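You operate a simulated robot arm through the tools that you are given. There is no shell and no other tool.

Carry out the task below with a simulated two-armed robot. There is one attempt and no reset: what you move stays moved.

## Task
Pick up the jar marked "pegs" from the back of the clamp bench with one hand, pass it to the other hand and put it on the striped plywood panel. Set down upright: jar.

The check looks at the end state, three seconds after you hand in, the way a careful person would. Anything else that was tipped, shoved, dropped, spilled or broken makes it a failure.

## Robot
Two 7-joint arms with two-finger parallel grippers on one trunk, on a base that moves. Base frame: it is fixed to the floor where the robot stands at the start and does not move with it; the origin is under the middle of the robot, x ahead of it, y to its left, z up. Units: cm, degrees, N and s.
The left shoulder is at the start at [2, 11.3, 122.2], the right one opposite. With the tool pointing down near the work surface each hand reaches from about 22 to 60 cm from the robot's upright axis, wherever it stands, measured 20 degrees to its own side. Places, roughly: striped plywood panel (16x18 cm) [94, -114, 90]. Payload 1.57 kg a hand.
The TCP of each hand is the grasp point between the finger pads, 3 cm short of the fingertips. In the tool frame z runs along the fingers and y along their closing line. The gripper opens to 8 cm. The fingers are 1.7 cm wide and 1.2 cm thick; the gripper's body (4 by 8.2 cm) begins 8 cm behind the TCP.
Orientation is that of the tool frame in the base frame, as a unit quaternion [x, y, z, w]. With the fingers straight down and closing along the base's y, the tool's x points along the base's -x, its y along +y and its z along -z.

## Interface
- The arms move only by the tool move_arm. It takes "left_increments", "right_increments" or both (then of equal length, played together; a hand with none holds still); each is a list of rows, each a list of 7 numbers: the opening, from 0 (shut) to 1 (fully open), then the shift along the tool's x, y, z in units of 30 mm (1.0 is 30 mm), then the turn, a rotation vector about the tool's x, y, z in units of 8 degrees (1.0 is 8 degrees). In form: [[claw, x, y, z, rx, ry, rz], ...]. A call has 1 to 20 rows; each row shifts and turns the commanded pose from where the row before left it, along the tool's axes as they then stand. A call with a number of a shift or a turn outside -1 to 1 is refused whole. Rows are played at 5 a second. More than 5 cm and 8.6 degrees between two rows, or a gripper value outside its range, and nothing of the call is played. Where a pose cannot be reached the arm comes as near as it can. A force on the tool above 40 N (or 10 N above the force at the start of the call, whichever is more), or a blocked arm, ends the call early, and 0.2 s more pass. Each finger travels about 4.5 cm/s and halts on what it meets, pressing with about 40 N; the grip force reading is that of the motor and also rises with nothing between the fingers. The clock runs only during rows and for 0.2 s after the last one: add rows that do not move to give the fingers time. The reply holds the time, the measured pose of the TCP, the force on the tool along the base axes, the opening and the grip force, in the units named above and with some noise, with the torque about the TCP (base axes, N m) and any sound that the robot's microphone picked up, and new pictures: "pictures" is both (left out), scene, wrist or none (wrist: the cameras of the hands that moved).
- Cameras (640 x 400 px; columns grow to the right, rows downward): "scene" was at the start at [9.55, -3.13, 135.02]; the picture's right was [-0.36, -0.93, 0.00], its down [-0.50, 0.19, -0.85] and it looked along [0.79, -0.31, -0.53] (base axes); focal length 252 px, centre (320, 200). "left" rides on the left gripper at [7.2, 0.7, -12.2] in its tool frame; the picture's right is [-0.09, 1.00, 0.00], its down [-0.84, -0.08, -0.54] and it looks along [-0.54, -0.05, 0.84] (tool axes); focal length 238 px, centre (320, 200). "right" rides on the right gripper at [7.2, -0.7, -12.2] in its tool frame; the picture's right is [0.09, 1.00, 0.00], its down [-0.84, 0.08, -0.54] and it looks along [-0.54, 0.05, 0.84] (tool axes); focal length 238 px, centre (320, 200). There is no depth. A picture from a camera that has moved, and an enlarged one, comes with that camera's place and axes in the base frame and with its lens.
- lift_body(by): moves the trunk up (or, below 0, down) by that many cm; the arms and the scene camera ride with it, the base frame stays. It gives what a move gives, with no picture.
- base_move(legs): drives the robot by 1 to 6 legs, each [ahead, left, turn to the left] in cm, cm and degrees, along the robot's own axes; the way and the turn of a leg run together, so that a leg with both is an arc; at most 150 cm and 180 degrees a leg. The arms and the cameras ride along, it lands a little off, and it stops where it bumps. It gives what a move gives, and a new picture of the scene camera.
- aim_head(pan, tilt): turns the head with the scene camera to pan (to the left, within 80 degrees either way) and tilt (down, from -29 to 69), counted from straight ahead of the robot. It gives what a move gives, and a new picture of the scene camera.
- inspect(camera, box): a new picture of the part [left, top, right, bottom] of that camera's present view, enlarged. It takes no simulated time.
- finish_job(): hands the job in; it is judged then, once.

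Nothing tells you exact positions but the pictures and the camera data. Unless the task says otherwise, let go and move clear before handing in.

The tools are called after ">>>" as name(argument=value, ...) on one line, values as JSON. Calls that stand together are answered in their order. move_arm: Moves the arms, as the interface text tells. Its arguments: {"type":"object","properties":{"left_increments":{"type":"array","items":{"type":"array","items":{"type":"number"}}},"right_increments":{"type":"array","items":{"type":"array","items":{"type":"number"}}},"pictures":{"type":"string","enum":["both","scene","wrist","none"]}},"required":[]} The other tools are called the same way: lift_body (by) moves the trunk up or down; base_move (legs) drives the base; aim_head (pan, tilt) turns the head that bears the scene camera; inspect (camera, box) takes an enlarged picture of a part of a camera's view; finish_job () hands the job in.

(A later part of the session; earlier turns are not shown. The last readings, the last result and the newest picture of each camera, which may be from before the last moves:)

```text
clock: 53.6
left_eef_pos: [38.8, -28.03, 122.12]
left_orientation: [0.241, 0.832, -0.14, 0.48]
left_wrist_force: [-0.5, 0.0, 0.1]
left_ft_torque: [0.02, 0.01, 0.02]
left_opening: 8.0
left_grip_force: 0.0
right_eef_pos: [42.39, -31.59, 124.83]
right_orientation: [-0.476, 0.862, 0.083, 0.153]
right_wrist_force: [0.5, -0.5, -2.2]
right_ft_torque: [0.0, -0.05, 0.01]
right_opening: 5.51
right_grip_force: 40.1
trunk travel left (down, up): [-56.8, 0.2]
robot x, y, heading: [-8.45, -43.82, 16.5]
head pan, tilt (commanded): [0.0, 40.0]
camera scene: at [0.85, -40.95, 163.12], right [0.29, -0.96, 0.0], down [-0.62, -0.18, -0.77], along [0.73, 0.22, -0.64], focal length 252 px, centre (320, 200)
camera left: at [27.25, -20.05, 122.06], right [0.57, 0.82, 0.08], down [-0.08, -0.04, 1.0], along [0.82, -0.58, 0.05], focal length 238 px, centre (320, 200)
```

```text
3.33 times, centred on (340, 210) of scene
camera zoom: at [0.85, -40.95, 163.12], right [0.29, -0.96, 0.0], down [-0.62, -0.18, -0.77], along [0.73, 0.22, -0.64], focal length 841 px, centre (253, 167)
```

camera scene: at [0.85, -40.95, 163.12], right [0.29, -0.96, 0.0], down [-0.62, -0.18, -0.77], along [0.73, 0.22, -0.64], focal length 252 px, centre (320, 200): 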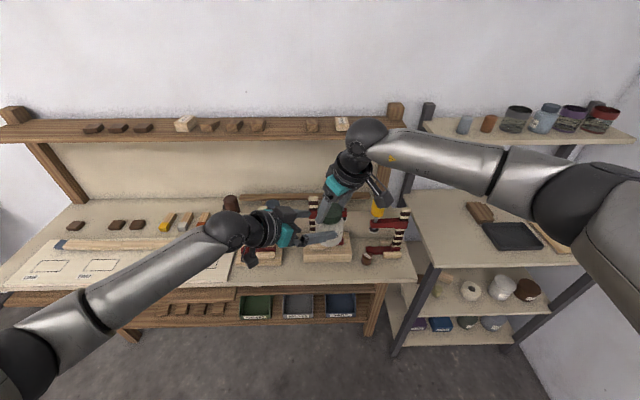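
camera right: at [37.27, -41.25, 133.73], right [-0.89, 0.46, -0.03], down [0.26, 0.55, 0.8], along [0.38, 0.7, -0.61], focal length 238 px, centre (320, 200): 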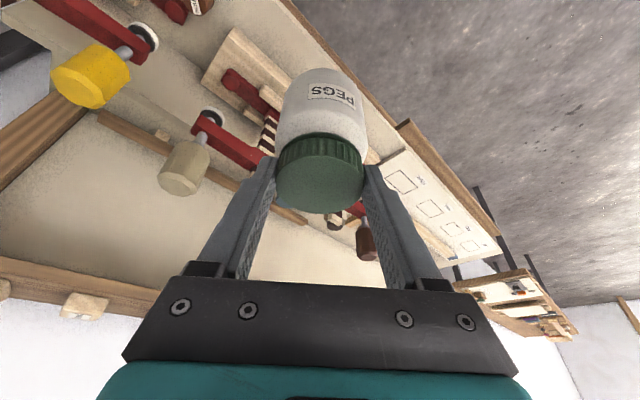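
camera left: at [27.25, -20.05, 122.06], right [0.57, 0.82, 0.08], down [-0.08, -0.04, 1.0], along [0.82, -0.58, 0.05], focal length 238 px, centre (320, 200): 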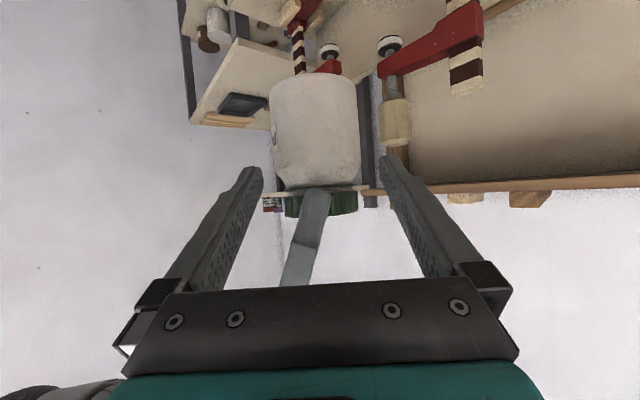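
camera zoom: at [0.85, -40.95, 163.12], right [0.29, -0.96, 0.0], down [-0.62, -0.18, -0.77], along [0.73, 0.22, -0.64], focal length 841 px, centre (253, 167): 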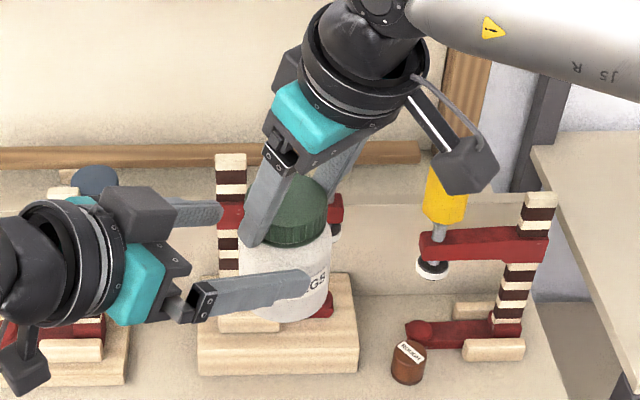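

Nearly centred (about 1 mm). I'll advance another 3 cm and recheck before the final 3 cm.

>>> move_arm(left_increments=[[1, 0, -0.035, 0.25, 0, 0, 0], [1, 0, 0, 0.25, 0, 0, 0], [1, 0, 0, 0.25, 0, 0, 0], [1, 0, 0, 0.25, 0, 0, 0], [1, 0, 0, 0, 0, 0, 0]], pictures="wrist")

>>> inspect(camera="left", box=[220, 40, 420, 240])

>>> inspect(camera="scene", box=[270, 150, 410, 270])

```text
clock: 54.9
left_eef_pos: [41.0, -29.51, 120.7]
left_orientation: [0.242, 0.831, -0.14, 0.48]
left_wrist_force: [-0.5, 0.2, 0.4]
left_ft_torque: [0.01, 0.0, 0.0]
left_opening: 8.01
left_grip_force: 0.1
right_eef_pos: [42.41, -31.67, 124.81]
right_orientation: [-0.476, 0.862, 0.084, 0.153]
right_wrist_force: [-0.3, 0.4, -1.0]
right_ft_torque: [-0.01, 0.01, 0.01]
right_opening: 5.46
right_grip_force: 40.4
trunk travel left (down, up): [-56.8, 0.2]
robot x, y, heading: [-8.44, -43.59, 16.4]
head pan, tilt (commanded): [0.0, 40.0]
camera left: at [29.35, -21.56, 120.62], right [0.57, 0.82, 0.08], down [-0.08, -0.04, 1.0], along [0.82, -0.58, 0.05], focal length 238 px, centre (320, 200)
```

left: 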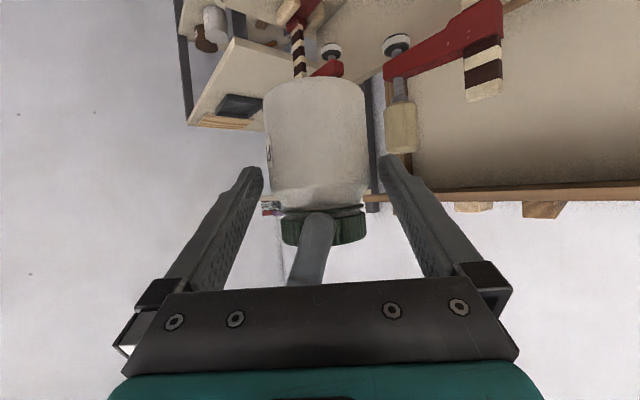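

```text
2.00 times, centred on (320, 140) of left
camera zoom: at [29.35, -21.56, 120.62], right [0.57, 0.82, 0.08], down [-0.08, -0.04, 1.0], along [0.82, -0.58, 0.05], focal length 477 px, centre (320, 320)
```

zoom: 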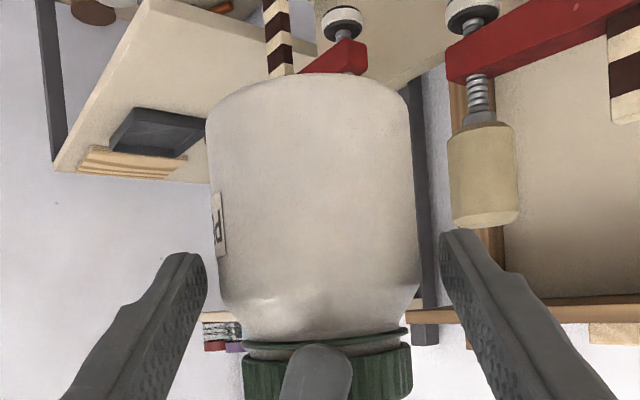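

```text
3.33 times, centred on (340, 210) of scene
camera zoom: at [0.87, -40.96, 163.12], right [0.29, -0.96, 0.0], down [-0.62, -0.18, -0.77], along [0.73, 0.22, -0.64], focal length 841 px, centre (253, 167)
```

zoom: 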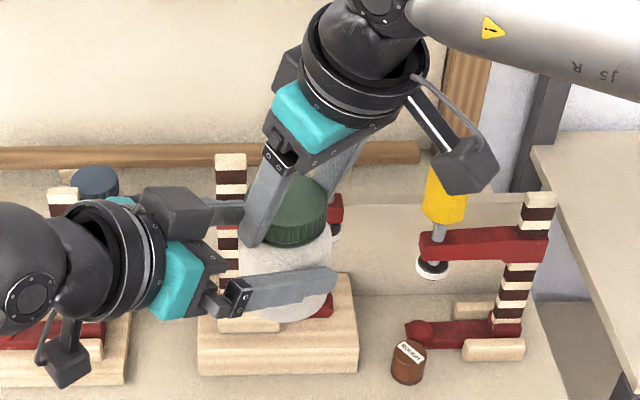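

Centred within a millimetre. Final 2.8 cm advance, slowly.

>>> move_arm(left_increments=[[1, 0, 0, 0.235, 0, 0, 0], [1, 0, 0, 0.235, 0, 0, 0], [1, 0, 0, 0.235, 0, 0, 0], [1, 0, 0, 0.235, 0, 0, 0], [1, 0, 0, 0, 0, 0, 0]], pictures="wrist")

>>> inspect(camera="left", box=[200, 60, 440, 300])

>>> inspect(camera="scene", box=[270, 150, 410, 270])

```text
clock: 56.0
left_eef_pos: [43.06, -30.92, 119.21]
left_orientation: [0.241, 0.832, -0.139, 0.48]
left_wrist_force: [0.6, -0.4, 0.3]
left_ft_torque: [-0.04, 0.0, -0.01]
left_opening: 8.01
left_grip_force: 0.0
right_eef_pos: [42.43, -31.63, 124.59]
right_orientation: [-0.475, 0.863, 0.084, 0.152]
right_wrist_force: [-0.3, 0.3, -0.5]
right_ft_torque: [0.02, 0.0, 0.0]
right_opening: 5.48
right_grip_force: 40.0
trunk travel left (down, up): [-56.8, 0.2]
robot x, y, heading: [-8.45, -43.63, 16.5]
head pan, tilt (commanded): [0.0, 40.0]
camera left: at [31.37, -22.89, 119.16], right [0.57, 0.82, 0.08], down [-0.08, -0.04, 1.0], along [0.82, -0.58, 0.05], focal length 238 px, centre (320, 200)
```

left: 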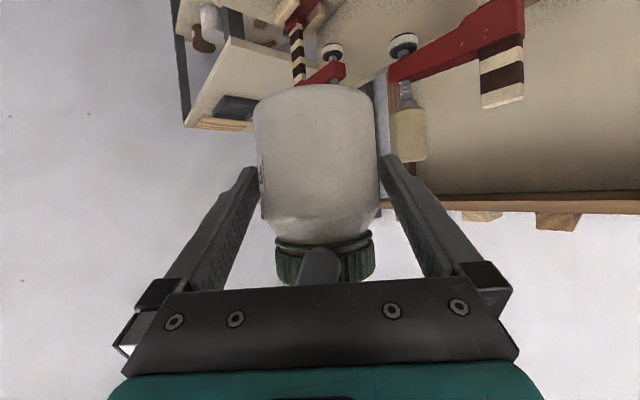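

```text
1.67 times, centred on (320, 180) of left
camera zoom: at [31.37, -22.89, 119.16], right [0.57, 0.82, 0.08], down [-0.08, -0.04, 1.0], along [0.82, -0.58, 0.05], focal length 397 px, centre (320, 233)
```

zoom: 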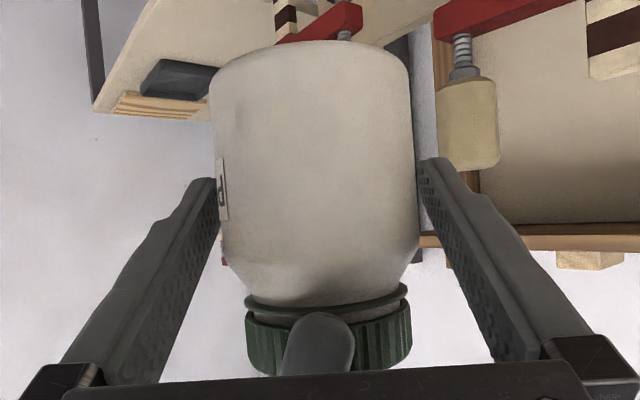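

```text
3.33 times, centred on (340, 210) of scene
camera zoom: at [0.87, -40.96, 163.12], right [0.29, -0.96, 0.0], down [-0.62, -0.18, -0.77], along [0.73, 0.22, -0.64], focal length 841 px, centre (253, 167)
```

zoom: 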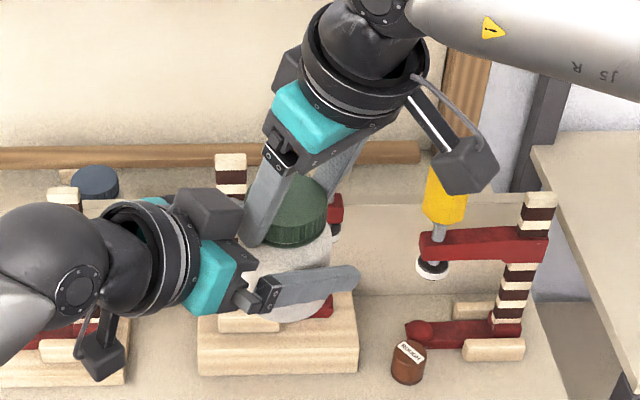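

The left fingers straddle the jar body evenly with clearance from the right fingers. Closing the left gripper.

>>> move_arm(left_increments=[[0.95, 0, 0, 0, 0, 0, 0], [0.9, 0, 0, 0, 0, 0, 0], [0.85, 0, 0, 0, 0, 0, 0], [0.8, 0, 0, 0, 0, 0, 0], [0.6, 0, 0, 0, 0, 0, 0], [0.3, 0, 0, 0, 0, 0, 0], [0, 0, 0, 0, 0, 0, 0], [0, 0, 0, 0, 0, 0, 0], [0, 0, 0, 0, 0, 0, 0]], pictures="both")

>>> inspect(camera="left", box=[200, 60, 440, 300])

```text
clock: 58.0
left_eef_pos: [42.97, -30.95, 119.32]
left_orientation: [0.242, 0.831, -0.139, 0.48]
left_wrist_force: [-1.5, -1.3, 0.9]
left_ft_torque: [0.02, -0.03, -0.02]
left_opening: 6.58
left_grip_force: 40.4
right_eef_pos: [42.47, -31.61, 124.65]
right_orientation: [-0.476, 0.862, 0.085, 0.152]
right_wrist_force: [2.0, 1.3, -0.6]
right_ft_torque: [0.01, -0.03, 0.0]
right_opening: 5.47
right_grip_force: 39.9
trunk travel left (down, up): [-56.8, 0.2]
robot x, y, heading: [-8.29, -43.48, 16.7]
head pan, tilt (commanded): [0.0, 40.0]
camera scene: at [0.88, -40.97, 163.12], right [0.29, -0.96, 0.0], down [-0.62, -0.18, -0.77], along [0.73, 0.22, -0.64], focal length 252 px, centre (320, 200)
camera left: at [31.37, -22.9, 119.16], right [0.57, 0.82, 0.08], down [-0.08, -0.04, 1.0], along [0.82, -0.58, 0.05], focal length 238 px, centre (320, 200)
```

scene: 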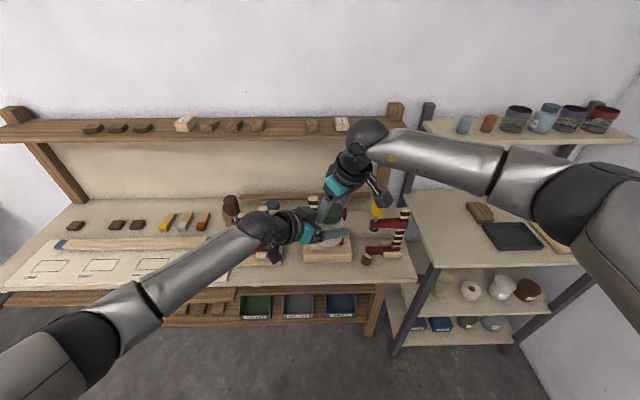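
left: 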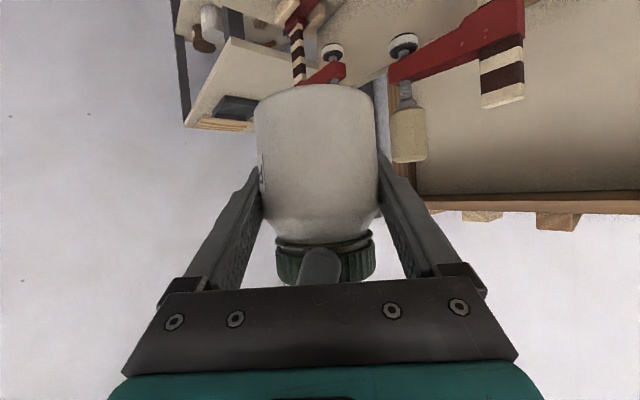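

```text
1.67 times, centred on (320, 180) of left
camera zoom: at [31.37, -22.9, 119.16], right [0.57, 0.82, 0.08], down [-0.08, -0.04, 1.0], along [0.82, -0.58, 0.05], focal length 397 px, centre (320, 233)
```

zoom: 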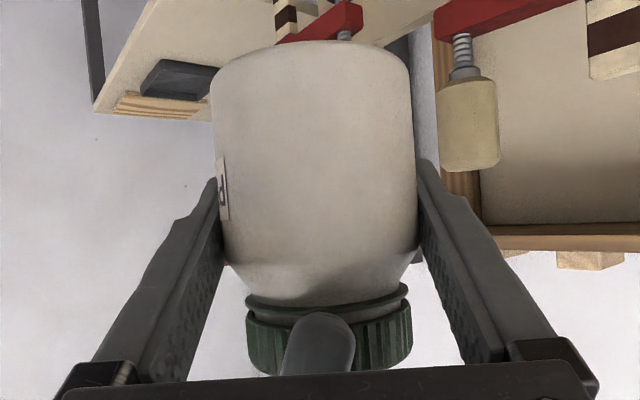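

The left hand holds the jar body (6.58 cm, 40 N). Now I'll open the right hand only partly (to 6.7 cm, to keep its finger clear of the left palm).

>>> move_arm(right_increments=[[0.7, 0, 0, 0, 0, 0, 0], [0.76, 0, 0, 0, 0, 0, 0], [0.83, 0, 0, 0, 0, 0, 0], [0.83, 0, 0, 0, 0, 0, 0], [0.83, 0, 0, 0, 0, 0, 0]], pictures="both")

>>> inspect(camera="right", box=[200, 60, 440, 300])

>>> inspect(camera="scene", box=[270, 150, 410, 270])

```text
clock: 59.2
left_eef_pos: [42.88, -30.92, 119.27]
left_orientation: [0.241, 0.832, -0.139, 0.48]
left_wrist_force: [-0.2, -0.2, -0.7]
left_ft_torque: [0.02, -0.03, -0.01]
left_opening: 6.58
left_grip_force: 40.3
right_eef_pos: [42.5, -31.67, 124.75]
right_orientation: [-0.477, 0.862, 0.084, 0.151]
right_wrist_force: [1.2, -0.2, 0.0]
right_ft_torque: [-0.03, -0.02, -0.02]
right_opening: 6.64
right_grip_force: 0.1
trunk travel left (down, up): [-56.8, 0.2]
robot x, y, heading: [-8.3, -44.24, 16.5]
head pan, tilt (commanded): [0.0, 40.0]
camera scene: at [0.88, -40.97, 163.12], right [0.29, -0.96, 0.0], down [-0.62, -0.18, -0.77], along [0.73, 0.22, -0.64], focal length 252 px, centre (320, 200)
camera right: at [37.27, -41.22, 133.75], right [-0.89, 0.46, -0.03], down [0.26, 0.55, 0.8], along [0.38, 0.7, -0.61], focal length 238 px, centre (320, 200)
```

scene: 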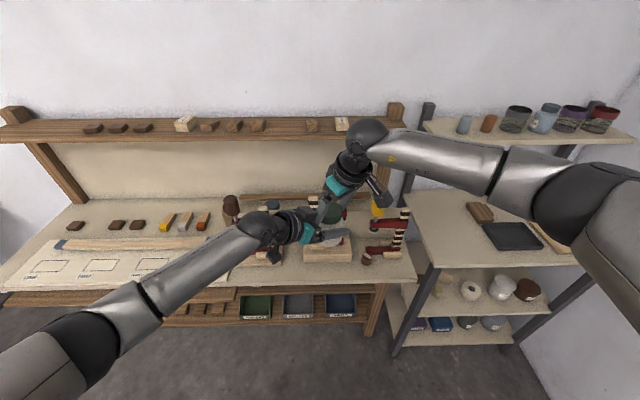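
right: 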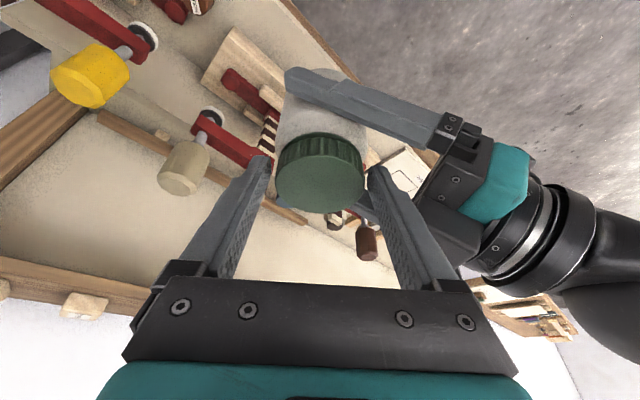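

```text
1.67 times, centred on (320, 180) of right
camera zoom: at [37.27, -41.22, 133.75], right [-0.89, 0.46, -0.03], down [0.26, 0.55, 0.8], along [0.38, 0.7, -0.61], focal length 397 px, centre (320, 233)
```

zoom: 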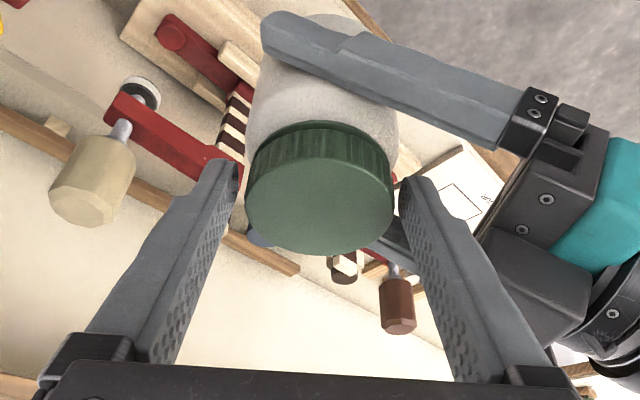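

```text
3.33 times, centred on (340, 210) of scene
camera zoom: at [0.88, -40.97, 163.12], right [0.29, -0.96, 0.0], down [-0.62, -0.18, -0.77], along [0.73, 0.22, -0.64], focal length 841 px, centre (253, 167)
```

zoom: 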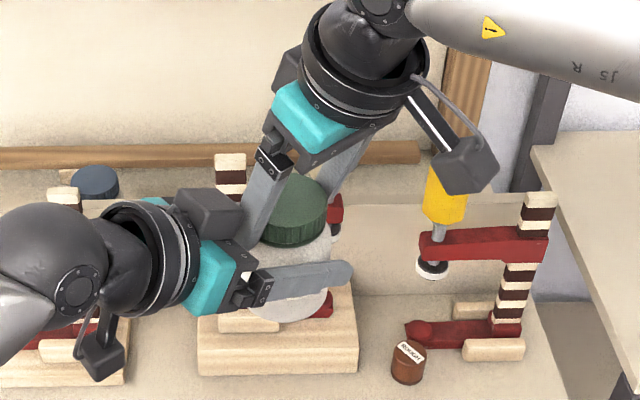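

The right fingers are clear of the lid and the left holds the jar. I'll withdraw the right hand backward along its fingers.

>>> move_arm(right_increments=[[0.83, 0, 0, -0.25, 0, 0, 0], [0.83, 0, 0, -0.35, 0, 0, 0], [0.83, 0, 0, -0.5, 0, 0, 0], [0.83, 0, 0, -0.7, 0, 0, 0], [0.83, 0, 0, -0.8, 0, 0, 0], [0.83, 0, 0, -0.8, 0, 0, 0], [0.83, 0, 0, -0.8, 0, 0, 0], [0.83, 0, 0, 0, 0, 0, 0]], pictures="both")

>>> inspect(camera="scene", box=[230, 110, 430, 270])

```text
clock: 61.0
left_eef_pos: [43.0, -30.87, 119.29]
left_orientation: [0.242, 0.832, -0.14, 0.48]
left_wrist_force: [0.5, 0.0, 0.3]
left_ft_torque: [0.01, 0.01, 0.02]
left_opening: 6.6
left_grip_force: 40.0
right_eef_pos: [40.1, -35.34, 136.77]
right_orientation: [-0.475, 0.863, 0.084, 0.152]
right_wrist_force: [-0.3, 0.2, -0.7]
right_ft_torque: [0.02, 0.02, -0.04]
right_opening: 6.64
right_grip_force: 0.0
trunk travel left (down, up): [-56.8, 0.2]
robot x, y, heading: [-8.67, -43.75, 16.4]
head pan, tilt (commanded): [0.0, 40.0]
camera scene: at [0.91, -40.95, 163.12], right [0.29, -0.96, 0.0], down [-0.62, -0.18, -0.77], along [0.73, 0.22, -0.64], focal length 252 px, centre (320, 200)
camera right: at [34.91, -44.97, 145.76], right [-0.89, 0.46, -0.03], down [0.26, 0.55, 0.8], along [0.38, 0.7, -0.61], focal length 238 px, centre (320, 200)
```

scene: 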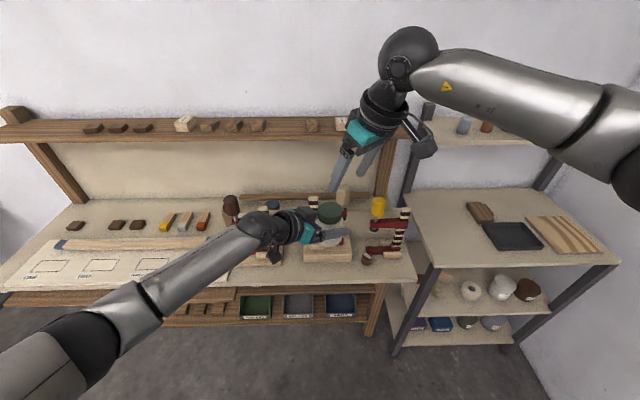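
right: 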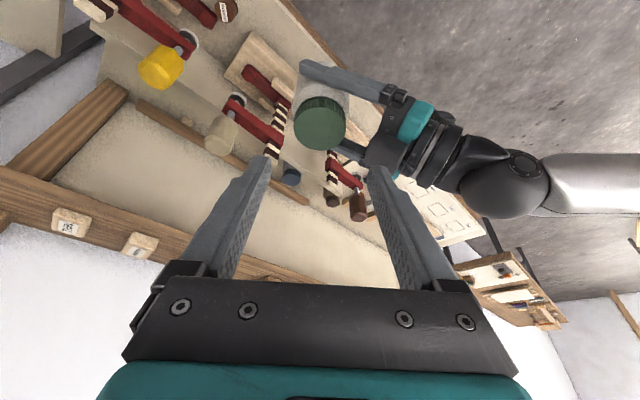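

```text
2.50 times, centred on (330, 190) of scene
camera zoom: at [0.91, -40.95, 163.12], right [0.29, -0.96, 0.0], down [-0.62, -0.18, -0.77], along [0.73, 0.22, -0.64], focal length 630 px, centre (295, 225)
```

zoom: 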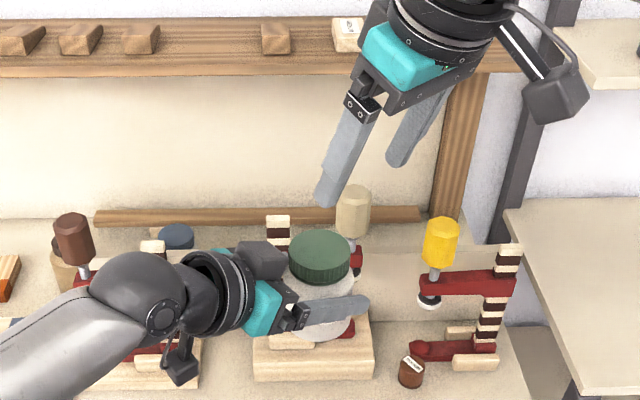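

The handover worked: the left hand holds the jar, right hand is free. I'll move the right hand up, back and right, out of the way, and check where its elbow ends up (the right wall is near the panel).

>>> move_arm(right_increments=[[0.83, 0.427, -0.181, -0.763, 0, 0, 0], [0.83, 0.427, -0.181, -0.763, 0, 0, 0], [0.83, 0.427, -0.181, -0.763, 0, 0, 0], [0.83, 0.427, -0.181, -0.763, 0, 0, 0], [0.83, 0.427, -0.181, -0.763, 0, 0, 0], [0.83, 0.427, -0.181, -0.763, 0, 0, 0], [0.83, 0.427, -0.181, -0.763, 0, 0, 0], [0.83, 0, 0, 0, 0, 0, 0]], pictures="scene")

>>> aim_head(pan=-50, tilt=30)

```text
clock: 62.9
left_eef_pos: [43.0, -30.94, 119.12]
left_orientation: [0.241, 0.832, -0.14, 0.48]
left_wrist_force: [0.3, -0.1, -0.6]
left_ft_torque: [-0.05, -0.02, -0.03]
left_opening: 6.59
left_grip_force: 40.1
right_eef_pos: [35.83, -49.08, 148.8]
right_orientation: [-0.476, 0.862, 0.084, 0.152]
right_wrist_force: [0.0, -0.3, -0.1]
right_ft_torque: [0.0, -0.02, 0.01]
right_opening: 6.63
right_grip_force: 0.1
trunk travel left (down, up): [-56.8, 0.2]
robot x, y, heading: [-8.34, -43.81, 16.6]
head pan, tilt (commanded): [0.0, 40.0]
camera scene: at [0.91, -40.92, 163.12], right [0.29, -0.96, 0.0], down [-0.62, -0.18, -0.77], along [0.73, 0.22, -0.64], focal length 252 px, centre (320, 200)
```

scene: 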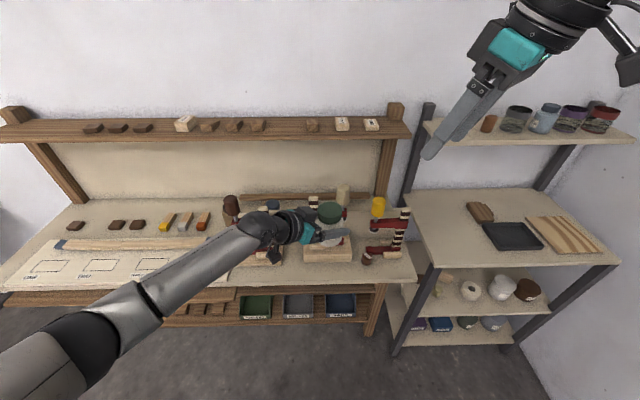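

```text
clock: 64.0
left_eef_pos: [42.95, -30.92, 119.38]
left_orientation: [0.242, 0.832, -0.14, 0.479]
left_wrist_force: [0.2, 0.2, -0.3]
left_ft_torque: [0.02, 0.02, -0.01]
left_opening: 6.59
left_grip_force: 39.4
right_eef_pos: [35.86, -49.12, 148.62]
right_orientation: [-0.475, 0.862, 0.085, 0.152]
right_wrist_force: [-0.1, -0.2, -0.1]
right_ft_torque: [-0.03, 0.01, 0.0]
right_opening: 6.63
right_grip_force: 0.0
trunk travel left (down, up): [-56.8, 0.2]
robot x, y, heading: [-8.43, -43.65, 16.7]
head pan, tilt (commanded): [-50.0, 30.0]
camera scene: at [0.29, -48.37, 164.66], right [-0.55, -0.84, 0.0], down [-0.42, 0.28, -0.87], along [0.72, -0.48, -0.5], focal length 252 px, centre (320, 200)
```

scene: 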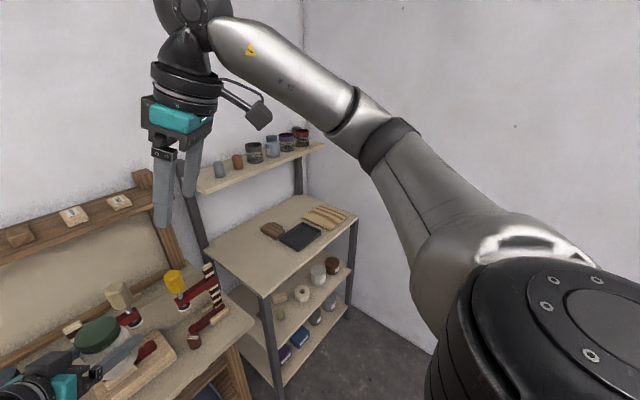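

With the elbow out at about 42 cm to my right, I should approach the panel turned ~33° right so the elbow stays off the wall. First I'll re-yaw the left hand by 37° about the vertical (jar stays upright) so it will come at the panel from the table's front side.

>>> move_arm(left_increments=[[0, 0, 0, 0, -0.801, 0, -0.4625], [0, 0, 0, 0, -0.801, 0, -0.4625], [0, 0, 0, 0, -0.801, 0, -0.4625], [0, 0, 0, 0, -0.801, 0, -0.4625], [0, 0, 0, 0, -0.801, 0, -0.4625], [0, 0, 0, 0, 0, 0, 0]], pictures="wrist")

>>> aim_head(pan=0, tilt=40)

```text
clock: 65.4
left_eef_pos: [42.97, -30.79, 119.32]
left_orientation: [-0.037, 0.866, 0.021, 0.498]
left_wrist_force: [1.1, -0.7, -1.1]
left_ft_torque: [-0.04, 0.03, 0.0]
left_opening: 6.59
left_grip_force: 40.4
right_eef_pos: [35.83, -48.99, 148.7]
right_orientation: [-0.477, 0.862, 0.085, 0.152]
right_wrist_force: [0.2, 0.2, 0.2]
right_ft_torque: [-0.02, 0.02, 0.01]
right_opening: 6.67
right_grip_force: 0.0
trunk travel left (down, up): [-56.8, 0.2]
robot x, y, heading: [-8.84, -43.87, 16.6]
head pan, tilt (commanded): [-50.0, 30.0]
camera left: at [28.8, -31.46, 119.2], right [-0.04, 1.0, 0.08], down [-0.04, -0.08, 1.0], along [1.0, 0.03, 0.05], focal length 238 px, centre (320, 200)
```

left: 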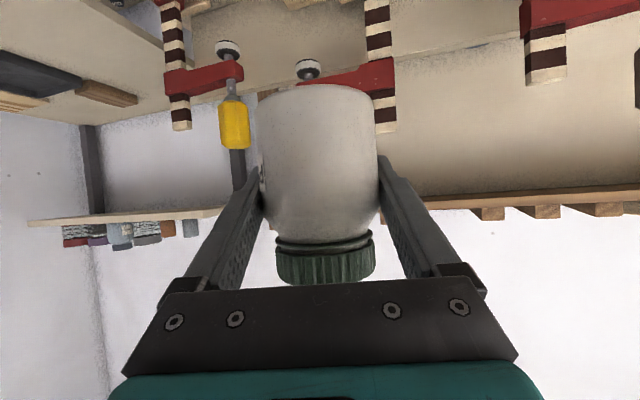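

```text
clock: 66.6
left_eef_pos: [43.05, -30.98, 119.33]
left_orientation: [-0.034, 0.865, 0.02, 0.5]
left_wrist_force: [0.0, -0.2, 1.1]
left_ft_torque: [-0.01, 0.0, 0.02]
left_opening: 6.59
left_grip_force: 39.5
right_eef_pos: [35.85, -49.06, 148.6]
right_orientation: [-0.476, 0.862, 0.084, 0.152]
right_wrist_force: [0.3, 0.0, -0.4]
right_ft_torque: [-0.01, 0.01, 0.01]
right_opening: 6.65
right_grip_force: 0.2
trunk travel left (down, up): [-56.8, 0.2]
robot x, y, heading: [-8.47, -44.02, 16.6]
head pan, tilt (commanded): [0.0, 40.0]
camera scene: at [0.89, -40.99, 163.12], right [0.28, -0.96, 0.0], down [-0.62, -0.18, -0.77], along [0.73, 0.22, -0.64], focal length 252 px, centre (320, 200)
```

scene: 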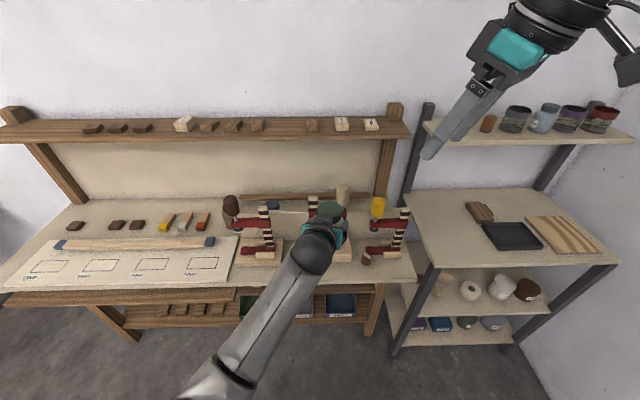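

Good: the jar is upright in the left hand pointing forward. Let me measure the panel and tray closely from here.

>>> inspect(camera="scene", box=[450, 180, 630, 290])

```text
3.56 times, centred on (540, 235) of scene
camera zoom: at [0.89, -40.99, 163.12], right [0.28, -0.96, 0.0], down [-0.62, -0.18, -0.77], along [0.73, 0.22, -0.64], focal length 897 px, centre (-462, 76)
```

zoom: 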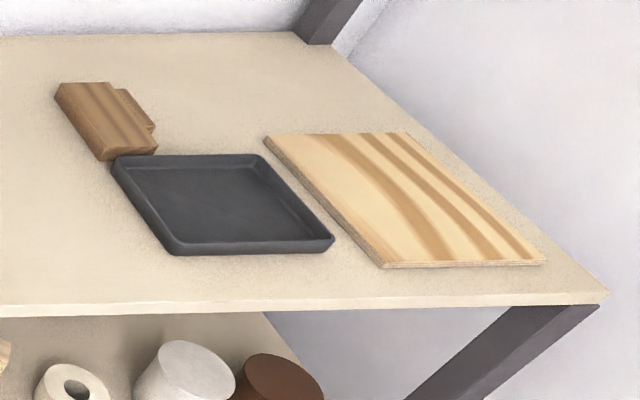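

The panel's centre measures about 56 deep, -133 lateral (16×18 cm), with a shallow tray to its left and the wall to its right. I'll strafe right ~63 cm and turn 33° right, staying well back.

>>> base_move(legs=[[0, -62.7, 0], [0, 0, -33]])

```text
clock: 71.7
left_eef_pos: [59.52, -121.0, 119.39]
left_orientation: [0.214, 0.839, -0.124, 0.484]
left_wrist_force: [0.2, -0.5, -0.2]
left_ft_torque: [0.01, -0.01, -0.01]
left_opening: 6.57
left_grip_force: 40.2
right_eef_pos: [43.58, -132.28, 148.67]
right_orientation: [-0.211, 0.962, 0.037, 0.169]
right_wrist_force: [-0.3, 0.1, -0.2]
right_ft_torque: [0.01, -0.03, 0.04]
right_opening: 6.64
right_grip_force: 0.1
trunk travel left (down, up): [-56.8, 0.2]
robot x, y, heading: [9.45, -103.53, -16.8]
head pan, tilt (commanded): [0.0, 40.0]
camera scene: at [18.71, -106.25, 163.12], right [-0.28, -0.96, 0.0], down [-0.62, 0.18, -0.77], along [0.73, -0.22, -0.64], focal length 252 px, centre (320, 200)
```

scene: 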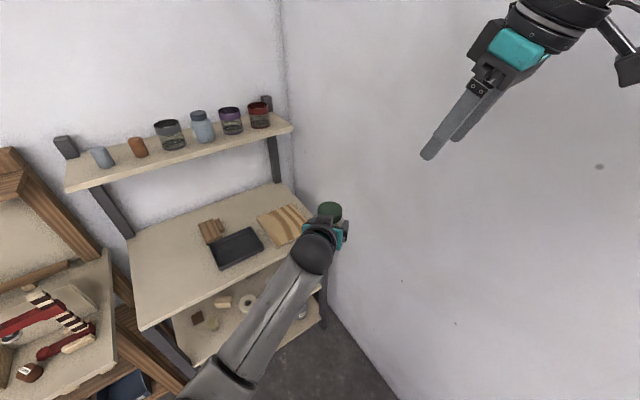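

>>> inspect(camera="scene", box=[190, 170, 370, 280])

```text
3.56 times, centred on (280, 225) of scene
camera zoom: at [18.71, -106.25, 163.12], right [-0.28, -0.96, 0.0], down [-0.62, 0.18, -0.77], along [0.73, -0.22, -0.64], focal length 897 px, centre (462, 111)
```

zoom: 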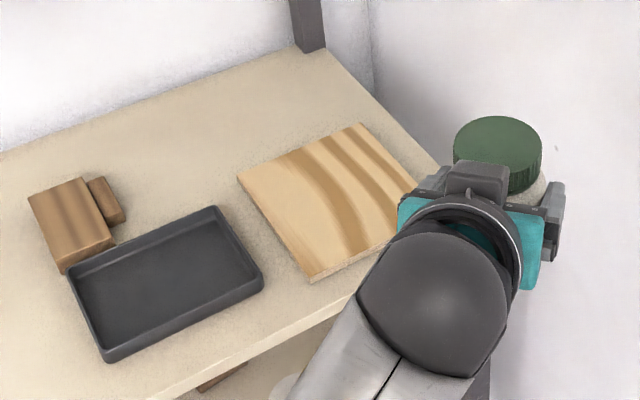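

The panel centre is at about (55.6, -133.8) in bench terms; my jar is at the right lateral spot and needs to go 33 cm toward the table. I'll drive diagonally so the jar ends up above the panel, still ~24 cm high.

>>> base_move(legs=[[27.5, 17.0, 0]])

>>> aim_head(pan=0, tilt=50)

```text
clock: 73.9
left_eef_pos: [91.04, -112.28, 119.31]
left_orientation: [0.213, 0.839, -0.123, 0.485]
left_wrist_force: [0.0, 0.1, 0.2]
left_ft_torque: [-0.01, -0.02, -0.02]
left_opening: 6.57
left_grip_force: 40.4
right_eef_pos: [75.04, -123.63, 148.64]
right_orientation: [-0.211, 0.962, 0.036, 0.17]
right_wrist_force: [0.9, -0.1, -0.9]
right_ft_torque: [-0.03, 0.0, 0.0]
right_opening: 6.61
right_grip_force: 0.0
trunk travel left (down, up): [-56.8, 0.2]
robot x, y, heading: [40.87, -94.78, -16.4]
head pan, tilt (commanded): [0.0, 40.0]
camera scene: at [50.21, -97.67, 163.12], right [-0.28, -0.96, 0.0], down [-0.62, 0.18, -0.77], along [0.73, -0.22, -0.64], focal length 252 px, centre (320, 200)
```

scene: 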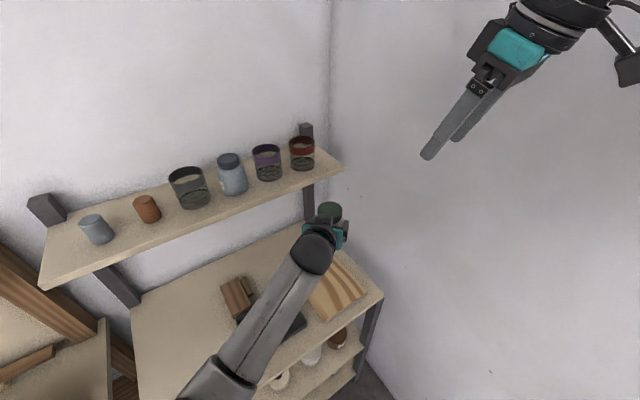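

```text
clock: 74.6
left_eef_pos: [90.94, -112.24, 119.29]
left_orientation: [0.213, 0.84, -0.122, 0.484]
left_wrist_force: [-0.2, 0.0, 0.6]
left_ft_torque: [0.01, -0.01, 0.02]
left_opening: 6.58
left_grip_force: 39.8
right_eef_pos: [75.09, -123.68, 148.62]
right_orientation: [-0.21, 0.962, 0.038, 0.169]
right_wrist_force: [0.3, -0.3, 0.2]
right_ft_torque: [0.0, -0.01, 0.03]
right_opening: 6.64
right_grip_force: 0.0
trunk travel left (down, up): [-56.8, 0.2]
robot x, y, heading: [40.59, -94.92, -16.5]
head pan, tilt (commanded): [0.0, 50.0]
camera scene: at [49.37, -97.46, 161.71], right [-0.28, -0.96, 0.0], down [-0.73, 0.22, -0.64], along [0.62, -0.18, -0.77], focal length 252 px, centre (320, 200)
```

scene: 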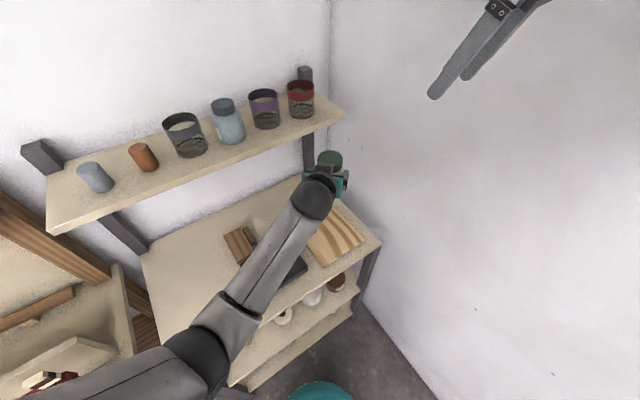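

The jar is now above the panel by my readings. I'll zoom in on the panel and use the left camera to verify alignment before lowering.

>>> inspect(camera="scene", box=[270, 140, 400, 280])

>>> inspect(camera="left", box=[0, 0, 640, 400])

>>> inspect(camera="right", box=[0, 0, 640, 400])

```text
2.86 times, centred on (335, 210) of scene
camera zoom: at [49.37, -97.46, 161.71], right [-0.28, -0.96, 0.0], down [-0.73, 0.22, -0.64], along [0.62, -0.18, -0.77], focal length 720 px, centre (277, 171)
```

zoom: 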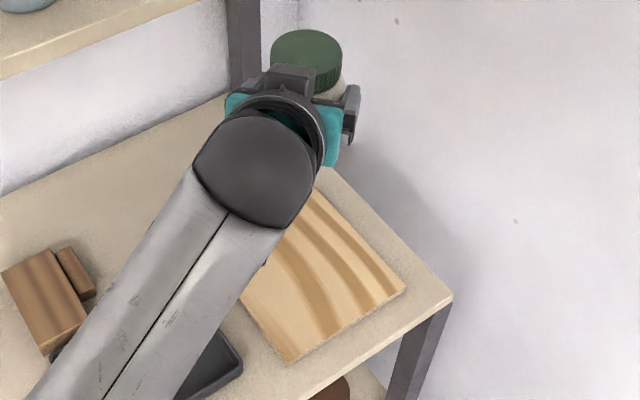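

```text
1.00 times, centred on (320, 200) of left (not enlarged: the box is as wide or as high as the picture)
camera zoom: at [78.81, -105.12, 119.21], right [0.51, 0.85, 0.08], down [-0.08, -0.04, 1.0], along [0.85, -0.52, 0.05], focal length 238 px, centre (320, 200)
```

zoom: 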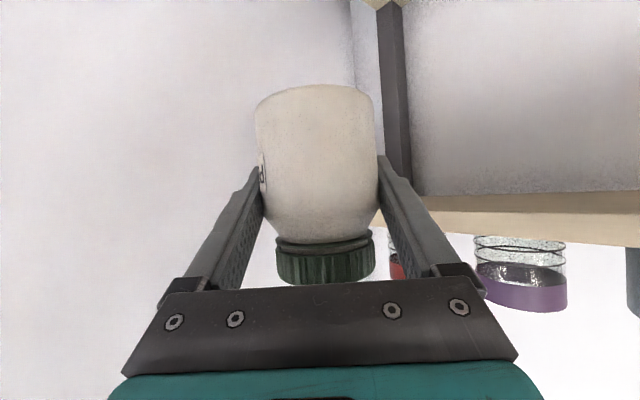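

```text
1.00 times, centred on (320, 200) of right (not enlarged: the box is as wide or as high as the picture)
camera zoom: at [65.48, -128.83, 157.62], right [-0.49, 0.87, -0.03], down [0.51, 0.32, 0.8], along [0.7, 0.38, -0.61], focal length 238 px, centre (320, 200)
```

zoom: 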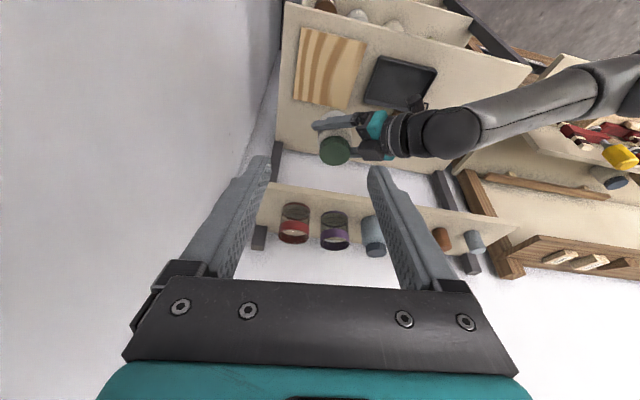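

The overhead right-camera view and scene view agree: panel centre at about (56.2, -134.7), top z ≈ 90.5. I'll shift the jar ~1.4 cm to centre it, then lower the trunk 20 cm and re-check.

>>> move_arm(left_increments=[[0, -0.1185, -0.0465, 0.2035, 0, 0, 0], [0, -0.1185, -0.0465, 0.2035, 0, 0, 0], [0, 0, 0, 0, 0, 0, 0]], pictures="none")

>>> lift_body(by=-18)

>>> inspect(camera="right", box=[240, 0, 480, 200])

>>> inspect(camera="left", box=[0, 0, 640, 400])

>>> inspect(camera="scene", box=[220, 100, 440, 320])

```text
clock: 75.4
left_eef_pos: [92.09, -113.09, 119.29]
left_orientation: [0.212, 0.84, -0.122, 0.484]
left_wrist_force: [0.2, 0.6, -0.2]
left_ft_torque: [-0.01, 0.03, 0.02]
left_opening: 6.58
left_grip_force: 40.2
right_eef_pos: [74.87, -123.59, 148.67]
right_orientation: [-0.211, 0.962, 0.037, 0.17]
right_wrist_force: [0.0, 0.5, 0.4]
right_ft_torque: [-0.01, 0.0, -0.03]
right_opening: 6.66
right_grip_force: 0.1
trunk travel left (down, up): [-56.8, 0.2]
robot x, y, heading: [40.89, -95.28, -16.4]
head pan, tilt (commanded): [0.0, 50.0]
```

```text
clock: 77.4
left_eef_pos: [92.13, -113.27, 101.31]
left_orientation: [0.213, 0.84, -0.123, 0.484]
left_wrist_force: [0.2, 0.0, -0.3]
left_ft_torque: [0.0, 0.05, -0.04]
left_opening: 6.58
left_grip_force: 40.1
right_eef_pos: [75.04, -123.61, 130.68]
right_orientation: [-0.21, 0.962, 0.037, 0.169]
right_wrist_force: [0.0, 0.5, -0.6]
right_ft_torque: [-0.03, -0.01, 0.01]
right_opening: 6.63
right_grip_force: 0.1
trunk travel left (down, up): [-38.8, 18.2]
robot x, y, heading: [40.93, -94.91, -16.3]
head pan, tilt (commanded): [0.0, 50.0]
```

```text
2.00 times, centred on (360, 100) of right
camera zoom: at [65.49, -128.83, 139.63], right [-0.49, 0.87, -0.03], down [0.51, 0.32, 0.8], along [0.7, 0.38, -0.61], focal length 477 px, centre (240, 400)
```

zoom: 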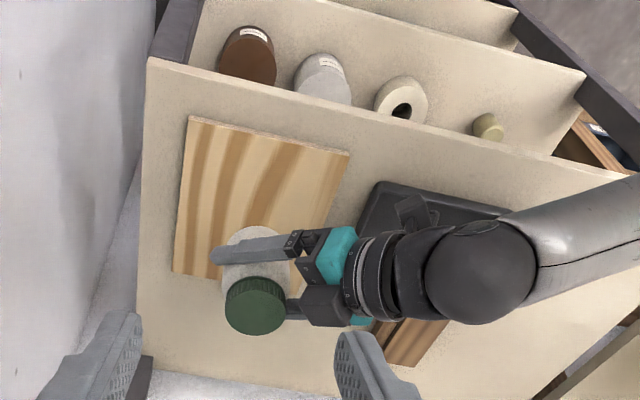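

```text
1.00 times, centred on (320, 200) of left (not enlarged: the box is as wide or as high as the picture)
camera zoom: at [79.96, -105.98, 101.22], right [0.51, 0.85, 0.08], down [-0.08, -0.04, 1.0], along [0.85, -0.52, 0.05], focal length 238 px, centre (320, 200)
```

zoom: 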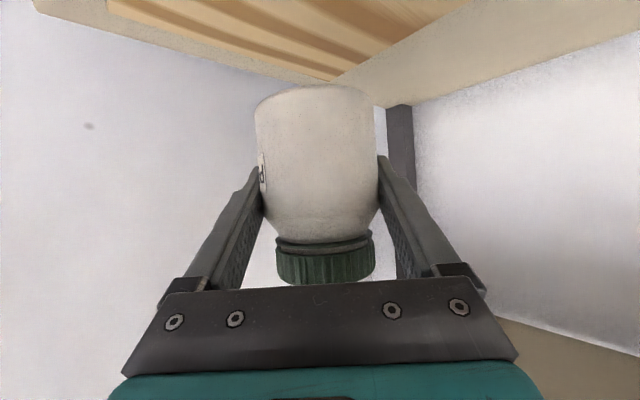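

```text
1.82 times, centred on (330, 210) of scene
camera zoom: at [49.39, -97.45, 143.71], right [-0.28, -0.96, 0.0], down [-0.73, 0.22, -0.64], along [0.62, -0.18, -0.77], focal length 458 px, centre (302, 182)
```

zoom: 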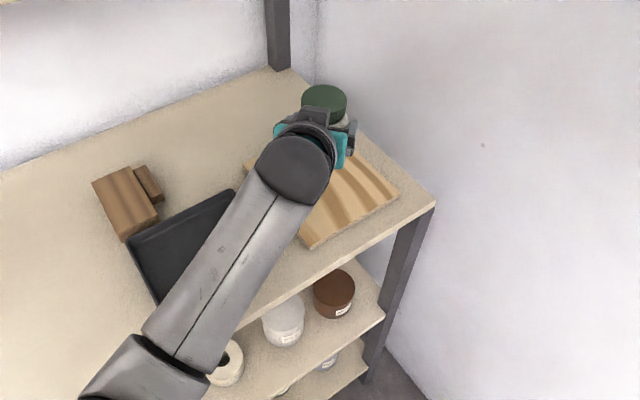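

The jar hangs centred over the panel (about 6 cm above it), with the hand's camera clear of the tray. I'll lower the trunk 4 cm more.

>>> lift_body(by=-4)

>>> inspect(camera="left", box=[160, 0, 480, 200])

>>> inspect(camera="right", box=[240, 0, 480, 200])

```text
clock: 78.2
left_eef_pos: [92.06, -113.13, 97.32]
left_orientation: [0.212, 0.84, -0.122, 0.485]
left_wrist_force: [-0.9, 0.2, 0.7]
left_ft_torque: [0.0, 0.0, 0.02]
left_opening: 6.57
left_grip_force: 39.5
right_eef_pos: [75.09, -123.56, 126.73]
right_orientation: [-0.211, 0.962, 0.037, 0.169]
right_wrist_force: [0.3, 0.0, 0.2]
right_ft_torque: [0.02, 0.01, -0.04]
right_opening: 6.66
right_grip_force: 0.0
trunk travel left (down, up): [-34.8, 22.2]
robot x, y, heading: [40.79, -95.09, -16.7]
head pan, tilt (commanded): [0.0, 50.0]
```

```text
2.00 times, centred on (320, 100) of left
camera zoom: at [79.95, -105.97, 97.21], right [0.51, 0.85, 0.08], down [-0.08, -0.04, 1.0], along [0.85, -0.52, 0.05], focal length 477 px, centre (320, 400)
```

zoom: 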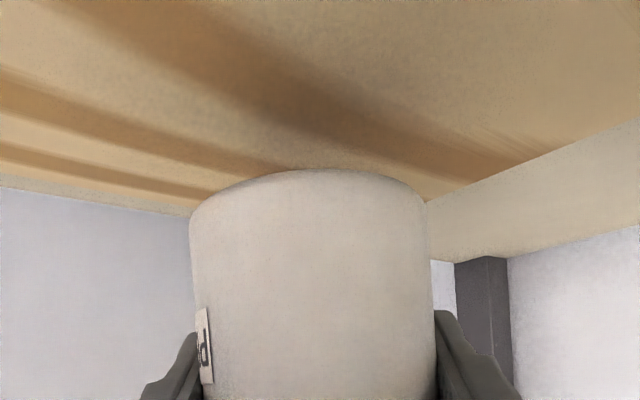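

```text
2.00 times, centred on (360, 100) of right
camera zoom: at [65.49, -128.82, 135.62], right [-0.49, 0.87, -0.03], down [0.51, 0.32, 0.8], along [0.7, 0.38, -0.61], focal length 477 px, centre (240, 400)
```

zoom: 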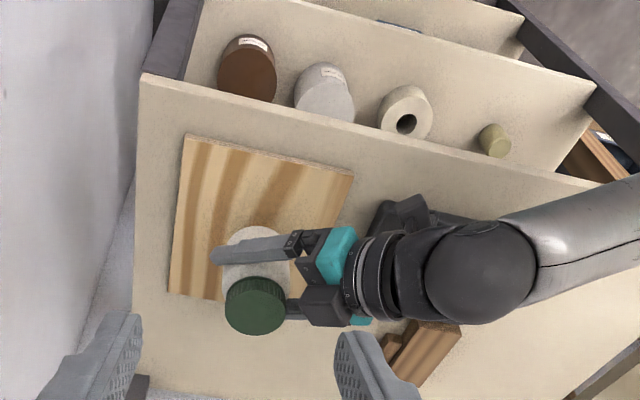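

About 2 cm left. I'll lower slowly with the arm, checking force.

>>> move_arm(left_increments=[[0, 0.1155, 0, 0.0667, 0, 0, 0], [0, 0.1155, 0, 0.0667, 0, 0, 0], [0, 0.1155, 0, 0.0667, 0, 0, 0], [0, 0, 0, 0, 0, 0, 0]], pictures="wrist")

>>> inspect(camera="left", box=[200, 20, 440, 170])

>>> inspect(camera="right", box=[300, 60, 420, 180])

```text
clock: 79.2
left_eef_pos: [92.07, -113.22, 96.11]
left_orientation: [0.212, 0.84, -0.122, 0.485]
left_wrist_force: [0.1, -0.2, -0.4]
left_ft_torque: [0.03, -0.03, 0.03]
left_opening: 6.59
left_grip_force: 39.9
right_eef_pos: [75.07, -123.68, 126.64]
right_orientation: [-0.211, 0.962, 0.037, 0.169]
right_wrist_force: [-0.3, 0.0, -0.5]
right_ft_torque: [0.01, 0.03, -0.02]
right_opening: 6.62
right_grip_force: 0.1
trunk travel left (down, up): [-34.8, 22.2]
robot x, y, heading: [40.56, -95.05, -16.9]
head pan, tilt (commanded): [0.0, 50.0]
camera left: at [79.92, -105.95, 96.02], right [0.51, 0.85, 0.08], down [-0.08, -0.04, 1.0], along [0.85, -0.52, 0.05], focal length 238 px, centre (320, 200)
```

left: 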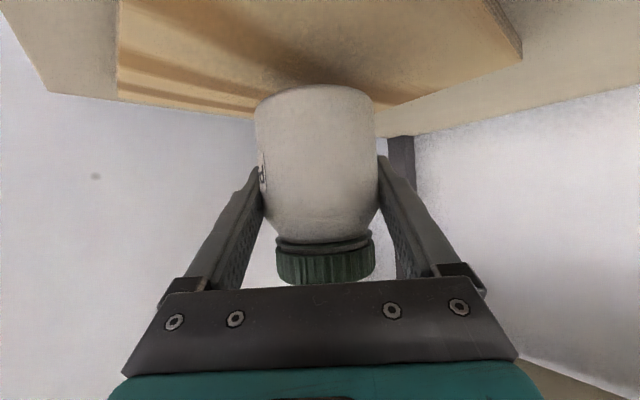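

```text
2.67 times, centred on (320, 95) of left
camera zoom: at [79.92, -105.95, 96.02], right [0.51, 0.85, 0.08], down [-0.08, -0.04, 1.0], along [0.85, -0.52, 0.05], focal length 636 px, centre (320, 480)
```

zoom: 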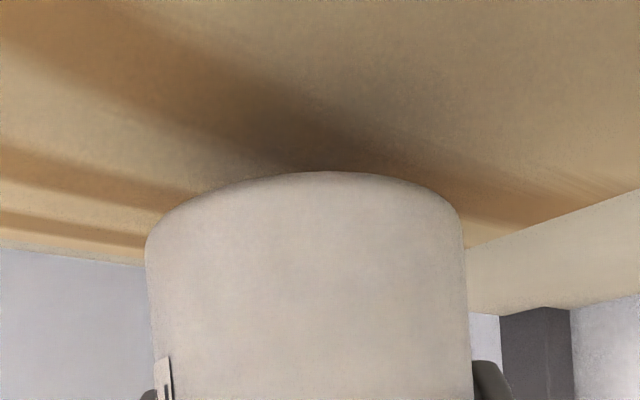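

```text
3.33 times, centred on (360, 120) of right
camera zoom: at [65.5, -128.83, 135.61], right [-0.49, 0.87, -0.03], down [0.51, 0.32, 0.8], along [0.7, 0.38, -0.61], focal length 794 px, centre (187, 467)
```

zoom: 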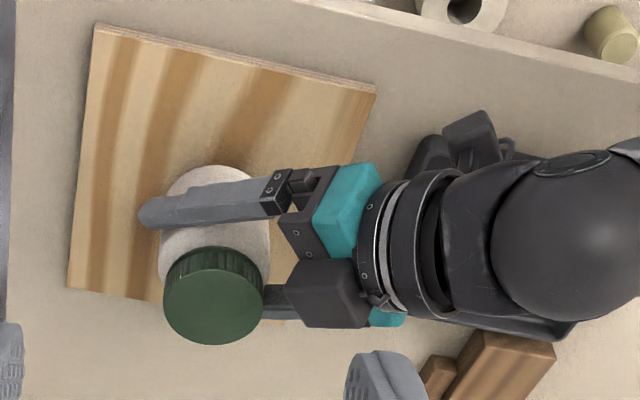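

No contact yet. Continuing in 3 mm steps.

>>> move_arm(left_increments=[[0, 0.0866, 0, 0.05, 0, 0, 0], [0, 0, 0, 0, 0, 0, 0], [0, 0.0433, 0, 0.025, 0, 0, 0], [0, 0, 0, 0, 0, 0, 0]], pictures="none")

>>> inspect(camera="right", box=[300, 60, 420, 180])

```text
clock: 80.2
left_eef_pos: [92.01, -113.21, 95.64]
left_orientation: [0.213, 0.839, -0.123, 0.485]
left_wrist_force: [0.4, -0.3, -0.7]
left_ft_torque: [0.0, 0.01, 0.02]
left_opening: 6.56
left_grip_force: 40.5
right_eef_pos: [75.1, -123.57, 126.57]
right_orientation: [-0.211, 0.962, 0.037, 0.169]
right_wrist_force: [1.0, -0.5, 0.1]
right_ft_torque: [0.0, 0.0, -0.03]
right_opening: 6.62
right_grip_force: 0.1
trunk travel left (down, up): [-34.8, 22.2]
robot x, y, heading: [40.83, -95.09, -16.4]
head pan, tilt (commanded): [0.0, 50.0]
```

```text
3.33 times, centred on (360, 120) of right
camera zoom: at [65.5, -128.83, 135.61], right [-0.49, 0.87, -0.03], down [0.51, 0.32, 0.8], along [0.7, 0.38, -0.61], focal length 794 px, centre (187, 467)
```

zoom: 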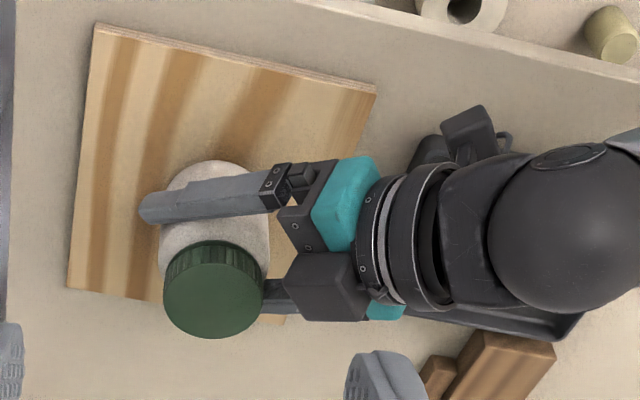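

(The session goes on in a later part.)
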